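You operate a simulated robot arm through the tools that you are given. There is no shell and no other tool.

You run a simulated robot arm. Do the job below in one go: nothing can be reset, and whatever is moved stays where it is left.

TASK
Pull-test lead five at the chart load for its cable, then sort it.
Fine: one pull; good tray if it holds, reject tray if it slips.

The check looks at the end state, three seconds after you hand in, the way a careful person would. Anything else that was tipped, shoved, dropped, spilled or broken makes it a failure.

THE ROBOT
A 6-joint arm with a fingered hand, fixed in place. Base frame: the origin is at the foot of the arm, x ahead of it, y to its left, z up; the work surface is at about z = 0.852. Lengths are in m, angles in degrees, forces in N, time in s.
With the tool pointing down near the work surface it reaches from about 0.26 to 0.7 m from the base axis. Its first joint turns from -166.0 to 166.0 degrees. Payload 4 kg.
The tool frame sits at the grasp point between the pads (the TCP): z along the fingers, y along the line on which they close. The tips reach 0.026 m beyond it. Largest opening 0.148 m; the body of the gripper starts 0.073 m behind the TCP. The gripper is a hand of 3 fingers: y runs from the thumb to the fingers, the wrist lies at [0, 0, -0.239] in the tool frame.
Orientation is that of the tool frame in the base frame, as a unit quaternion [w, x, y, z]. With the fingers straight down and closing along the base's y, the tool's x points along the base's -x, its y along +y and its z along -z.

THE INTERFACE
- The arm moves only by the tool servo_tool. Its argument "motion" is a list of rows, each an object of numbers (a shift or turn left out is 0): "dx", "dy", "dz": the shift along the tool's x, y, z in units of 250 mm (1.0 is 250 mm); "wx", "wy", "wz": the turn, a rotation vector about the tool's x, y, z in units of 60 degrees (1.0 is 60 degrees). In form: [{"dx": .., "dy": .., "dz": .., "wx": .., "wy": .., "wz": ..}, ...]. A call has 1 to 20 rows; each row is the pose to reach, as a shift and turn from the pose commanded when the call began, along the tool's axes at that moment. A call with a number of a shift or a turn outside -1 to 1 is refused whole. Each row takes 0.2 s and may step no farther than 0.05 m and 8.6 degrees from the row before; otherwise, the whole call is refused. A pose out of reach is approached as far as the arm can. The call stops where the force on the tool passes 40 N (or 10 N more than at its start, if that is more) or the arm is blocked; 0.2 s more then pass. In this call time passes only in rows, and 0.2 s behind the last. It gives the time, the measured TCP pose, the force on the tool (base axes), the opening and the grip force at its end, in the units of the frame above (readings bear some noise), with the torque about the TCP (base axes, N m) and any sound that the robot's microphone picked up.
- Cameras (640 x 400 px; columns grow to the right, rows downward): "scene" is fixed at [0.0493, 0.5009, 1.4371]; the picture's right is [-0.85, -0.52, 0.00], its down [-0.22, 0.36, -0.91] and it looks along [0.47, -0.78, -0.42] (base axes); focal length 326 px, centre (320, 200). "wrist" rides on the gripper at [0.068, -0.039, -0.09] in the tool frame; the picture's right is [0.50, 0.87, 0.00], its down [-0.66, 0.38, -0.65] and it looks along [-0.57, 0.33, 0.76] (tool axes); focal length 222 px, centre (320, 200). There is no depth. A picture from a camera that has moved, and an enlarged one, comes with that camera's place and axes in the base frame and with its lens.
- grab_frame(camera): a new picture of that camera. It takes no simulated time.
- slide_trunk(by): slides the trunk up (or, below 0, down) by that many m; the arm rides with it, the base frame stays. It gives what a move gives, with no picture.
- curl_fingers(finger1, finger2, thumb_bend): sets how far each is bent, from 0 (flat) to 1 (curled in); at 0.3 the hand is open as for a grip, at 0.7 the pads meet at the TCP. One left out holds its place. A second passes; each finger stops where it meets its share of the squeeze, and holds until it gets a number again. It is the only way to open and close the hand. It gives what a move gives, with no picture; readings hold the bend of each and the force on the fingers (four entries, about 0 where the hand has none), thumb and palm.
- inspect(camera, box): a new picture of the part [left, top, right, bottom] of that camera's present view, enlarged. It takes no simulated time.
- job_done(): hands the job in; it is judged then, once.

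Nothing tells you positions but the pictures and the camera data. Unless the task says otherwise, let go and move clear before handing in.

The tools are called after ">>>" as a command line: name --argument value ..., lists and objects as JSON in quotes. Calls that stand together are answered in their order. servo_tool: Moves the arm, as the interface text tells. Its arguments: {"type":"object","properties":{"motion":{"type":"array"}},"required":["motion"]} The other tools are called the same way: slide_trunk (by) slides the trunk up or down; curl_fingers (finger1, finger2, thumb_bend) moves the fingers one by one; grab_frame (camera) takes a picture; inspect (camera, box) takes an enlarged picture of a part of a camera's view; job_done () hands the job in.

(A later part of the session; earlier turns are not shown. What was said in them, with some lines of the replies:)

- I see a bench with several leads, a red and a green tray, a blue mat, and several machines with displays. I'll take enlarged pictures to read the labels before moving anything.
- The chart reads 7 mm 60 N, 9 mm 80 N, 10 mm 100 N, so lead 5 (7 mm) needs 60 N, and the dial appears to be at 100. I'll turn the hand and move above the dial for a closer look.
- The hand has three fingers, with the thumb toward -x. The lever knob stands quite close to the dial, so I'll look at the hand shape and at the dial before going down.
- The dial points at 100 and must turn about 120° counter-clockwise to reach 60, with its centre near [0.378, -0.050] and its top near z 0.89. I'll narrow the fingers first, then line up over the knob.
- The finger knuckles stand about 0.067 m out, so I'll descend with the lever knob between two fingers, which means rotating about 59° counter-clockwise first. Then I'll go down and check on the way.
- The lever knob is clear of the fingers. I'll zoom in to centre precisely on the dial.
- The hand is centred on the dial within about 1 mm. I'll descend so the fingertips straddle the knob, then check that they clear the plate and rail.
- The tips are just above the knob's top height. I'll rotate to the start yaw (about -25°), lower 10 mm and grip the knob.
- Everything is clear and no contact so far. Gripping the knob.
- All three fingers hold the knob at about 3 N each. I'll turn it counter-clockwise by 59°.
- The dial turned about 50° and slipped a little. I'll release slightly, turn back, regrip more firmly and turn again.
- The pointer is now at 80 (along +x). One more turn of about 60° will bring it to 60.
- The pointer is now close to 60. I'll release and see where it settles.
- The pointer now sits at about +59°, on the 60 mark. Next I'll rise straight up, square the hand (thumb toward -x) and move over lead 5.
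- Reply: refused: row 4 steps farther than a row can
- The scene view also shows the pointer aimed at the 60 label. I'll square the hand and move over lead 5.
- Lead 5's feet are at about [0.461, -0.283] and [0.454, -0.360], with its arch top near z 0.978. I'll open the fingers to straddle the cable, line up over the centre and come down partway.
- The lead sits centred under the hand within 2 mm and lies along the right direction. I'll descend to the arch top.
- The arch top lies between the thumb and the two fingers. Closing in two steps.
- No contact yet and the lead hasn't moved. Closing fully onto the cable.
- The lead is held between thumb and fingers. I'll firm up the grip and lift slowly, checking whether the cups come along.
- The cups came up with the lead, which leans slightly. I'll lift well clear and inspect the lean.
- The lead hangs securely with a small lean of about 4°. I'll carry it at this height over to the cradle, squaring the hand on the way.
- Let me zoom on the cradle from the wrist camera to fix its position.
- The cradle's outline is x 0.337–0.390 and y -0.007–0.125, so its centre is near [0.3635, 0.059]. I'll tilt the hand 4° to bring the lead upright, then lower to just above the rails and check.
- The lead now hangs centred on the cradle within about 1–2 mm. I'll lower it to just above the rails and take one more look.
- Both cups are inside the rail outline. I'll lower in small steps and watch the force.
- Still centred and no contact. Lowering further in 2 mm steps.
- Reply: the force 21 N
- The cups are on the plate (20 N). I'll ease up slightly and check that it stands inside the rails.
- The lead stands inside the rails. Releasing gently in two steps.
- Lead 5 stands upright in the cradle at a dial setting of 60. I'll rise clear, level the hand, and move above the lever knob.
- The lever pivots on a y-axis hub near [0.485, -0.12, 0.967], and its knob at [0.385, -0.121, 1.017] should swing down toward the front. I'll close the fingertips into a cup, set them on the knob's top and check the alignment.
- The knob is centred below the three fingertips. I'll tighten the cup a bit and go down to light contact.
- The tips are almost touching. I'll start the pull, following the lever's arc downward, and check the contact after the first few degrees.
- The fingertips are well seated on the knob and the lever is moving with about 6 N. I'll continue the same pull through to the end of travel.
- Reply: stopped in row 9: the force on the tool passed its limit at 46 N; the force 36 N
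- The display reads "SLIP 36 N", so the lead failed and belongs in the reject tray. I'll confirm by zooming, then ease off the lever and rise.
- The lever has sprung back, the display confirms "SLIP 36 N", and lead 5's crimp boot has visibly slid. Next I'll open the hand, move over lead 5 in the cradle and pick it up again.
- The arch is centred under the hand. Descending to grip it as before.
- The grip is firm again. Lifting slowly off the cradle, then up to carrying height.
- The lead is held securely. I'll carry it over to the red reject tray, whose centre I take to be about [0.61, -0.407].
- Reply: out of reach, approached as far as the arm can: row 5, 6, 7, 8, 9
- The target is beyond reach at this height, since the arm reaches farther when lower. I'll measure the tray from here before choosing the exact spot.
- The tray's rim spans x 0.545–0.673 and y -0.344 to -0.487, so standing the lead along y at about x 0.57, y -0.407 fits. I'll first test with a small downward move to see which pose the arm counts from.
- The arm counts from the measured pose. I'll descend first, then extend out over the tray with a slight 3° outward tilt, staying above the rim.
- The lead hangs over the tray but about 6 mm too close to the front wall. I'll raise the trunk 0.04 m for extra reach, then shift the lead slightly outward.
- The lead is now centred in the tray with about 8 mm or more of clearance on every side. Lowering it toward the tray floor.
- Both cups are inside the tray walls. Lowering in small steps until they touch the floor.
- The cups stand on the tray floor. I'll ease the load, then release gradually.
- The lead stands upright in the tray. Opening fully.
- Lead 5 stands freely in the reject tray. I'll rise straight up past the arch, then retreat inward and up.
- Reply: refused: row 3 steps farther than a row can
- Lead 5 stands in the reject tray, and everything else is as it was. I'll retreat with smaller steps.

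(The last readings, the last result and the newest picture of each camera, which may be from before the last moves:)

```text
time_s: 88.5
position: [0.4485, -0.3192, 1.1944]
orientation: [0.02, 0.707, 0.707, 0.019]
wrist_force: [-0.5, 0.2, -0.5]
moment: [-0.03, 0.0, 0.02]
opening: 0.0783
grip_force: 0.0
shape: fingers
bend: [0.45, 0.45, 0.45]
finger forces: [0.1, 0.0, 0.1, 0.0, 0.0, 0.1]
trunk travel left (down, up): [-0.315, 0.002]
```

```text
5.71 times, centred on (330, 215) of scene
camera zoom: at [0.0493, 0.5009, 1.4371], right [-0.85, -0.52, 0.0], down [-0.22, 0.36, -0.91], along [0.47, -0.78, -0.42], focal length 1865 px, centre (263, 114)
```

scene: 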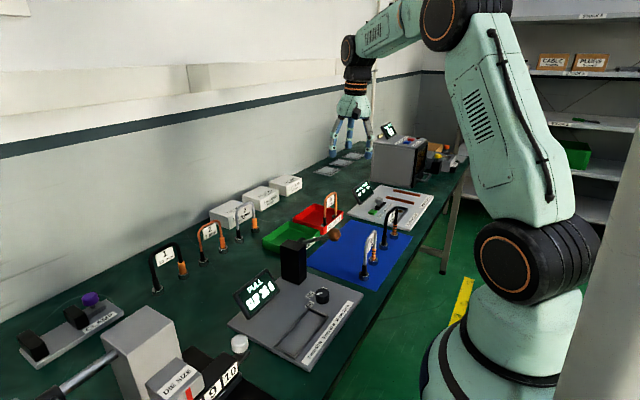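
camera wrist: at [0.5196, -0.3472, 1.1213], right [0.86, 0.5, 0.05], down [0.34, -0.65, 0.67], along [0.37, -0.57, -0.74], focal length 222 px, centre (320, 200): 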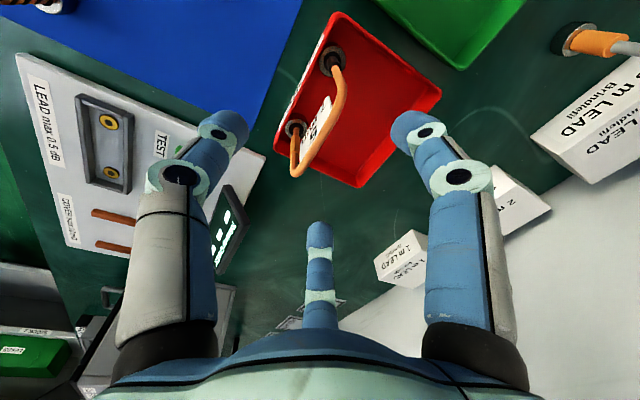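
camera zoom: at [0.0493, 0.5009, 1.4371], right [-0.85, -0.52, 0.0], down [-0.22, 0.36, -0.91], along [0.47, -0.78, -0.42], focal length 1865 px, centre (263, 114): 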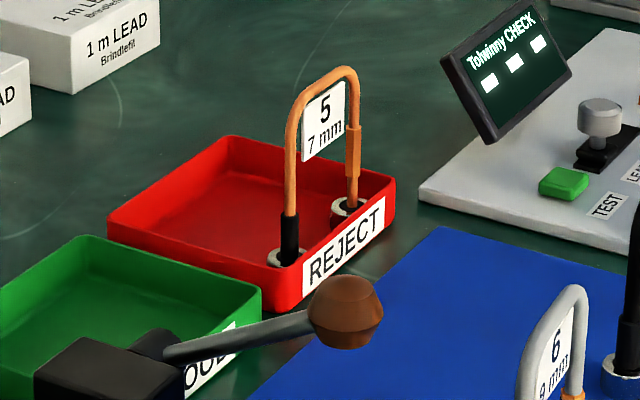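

Lead 5 stands upright inside the reject tray, and the tester still shows "SLIP 36 N" at the 60 N setting. The lever is back up, nothing else has been disturbed and the hand is clear, so I'm handing in.

>>> job_done

```text
The job is handed in.
```

Lead 5 failed its pull test and is in the reject tray. It is a 7 mm cable, so I set the tester dial from 100 to 60 N, as the chart calls for, and pulled the lever once. The display read "SLIP 36 N", so it slipped well short of the load.

It stands upright inside the tray's walls. The tester's lever is back up and the dial is still at 60. In the last pictures nothing else on the bench had moved, and the hand was empty and clear when I handed in. I raised the trunk 0.04 m for extra reach to the tray and left it there.
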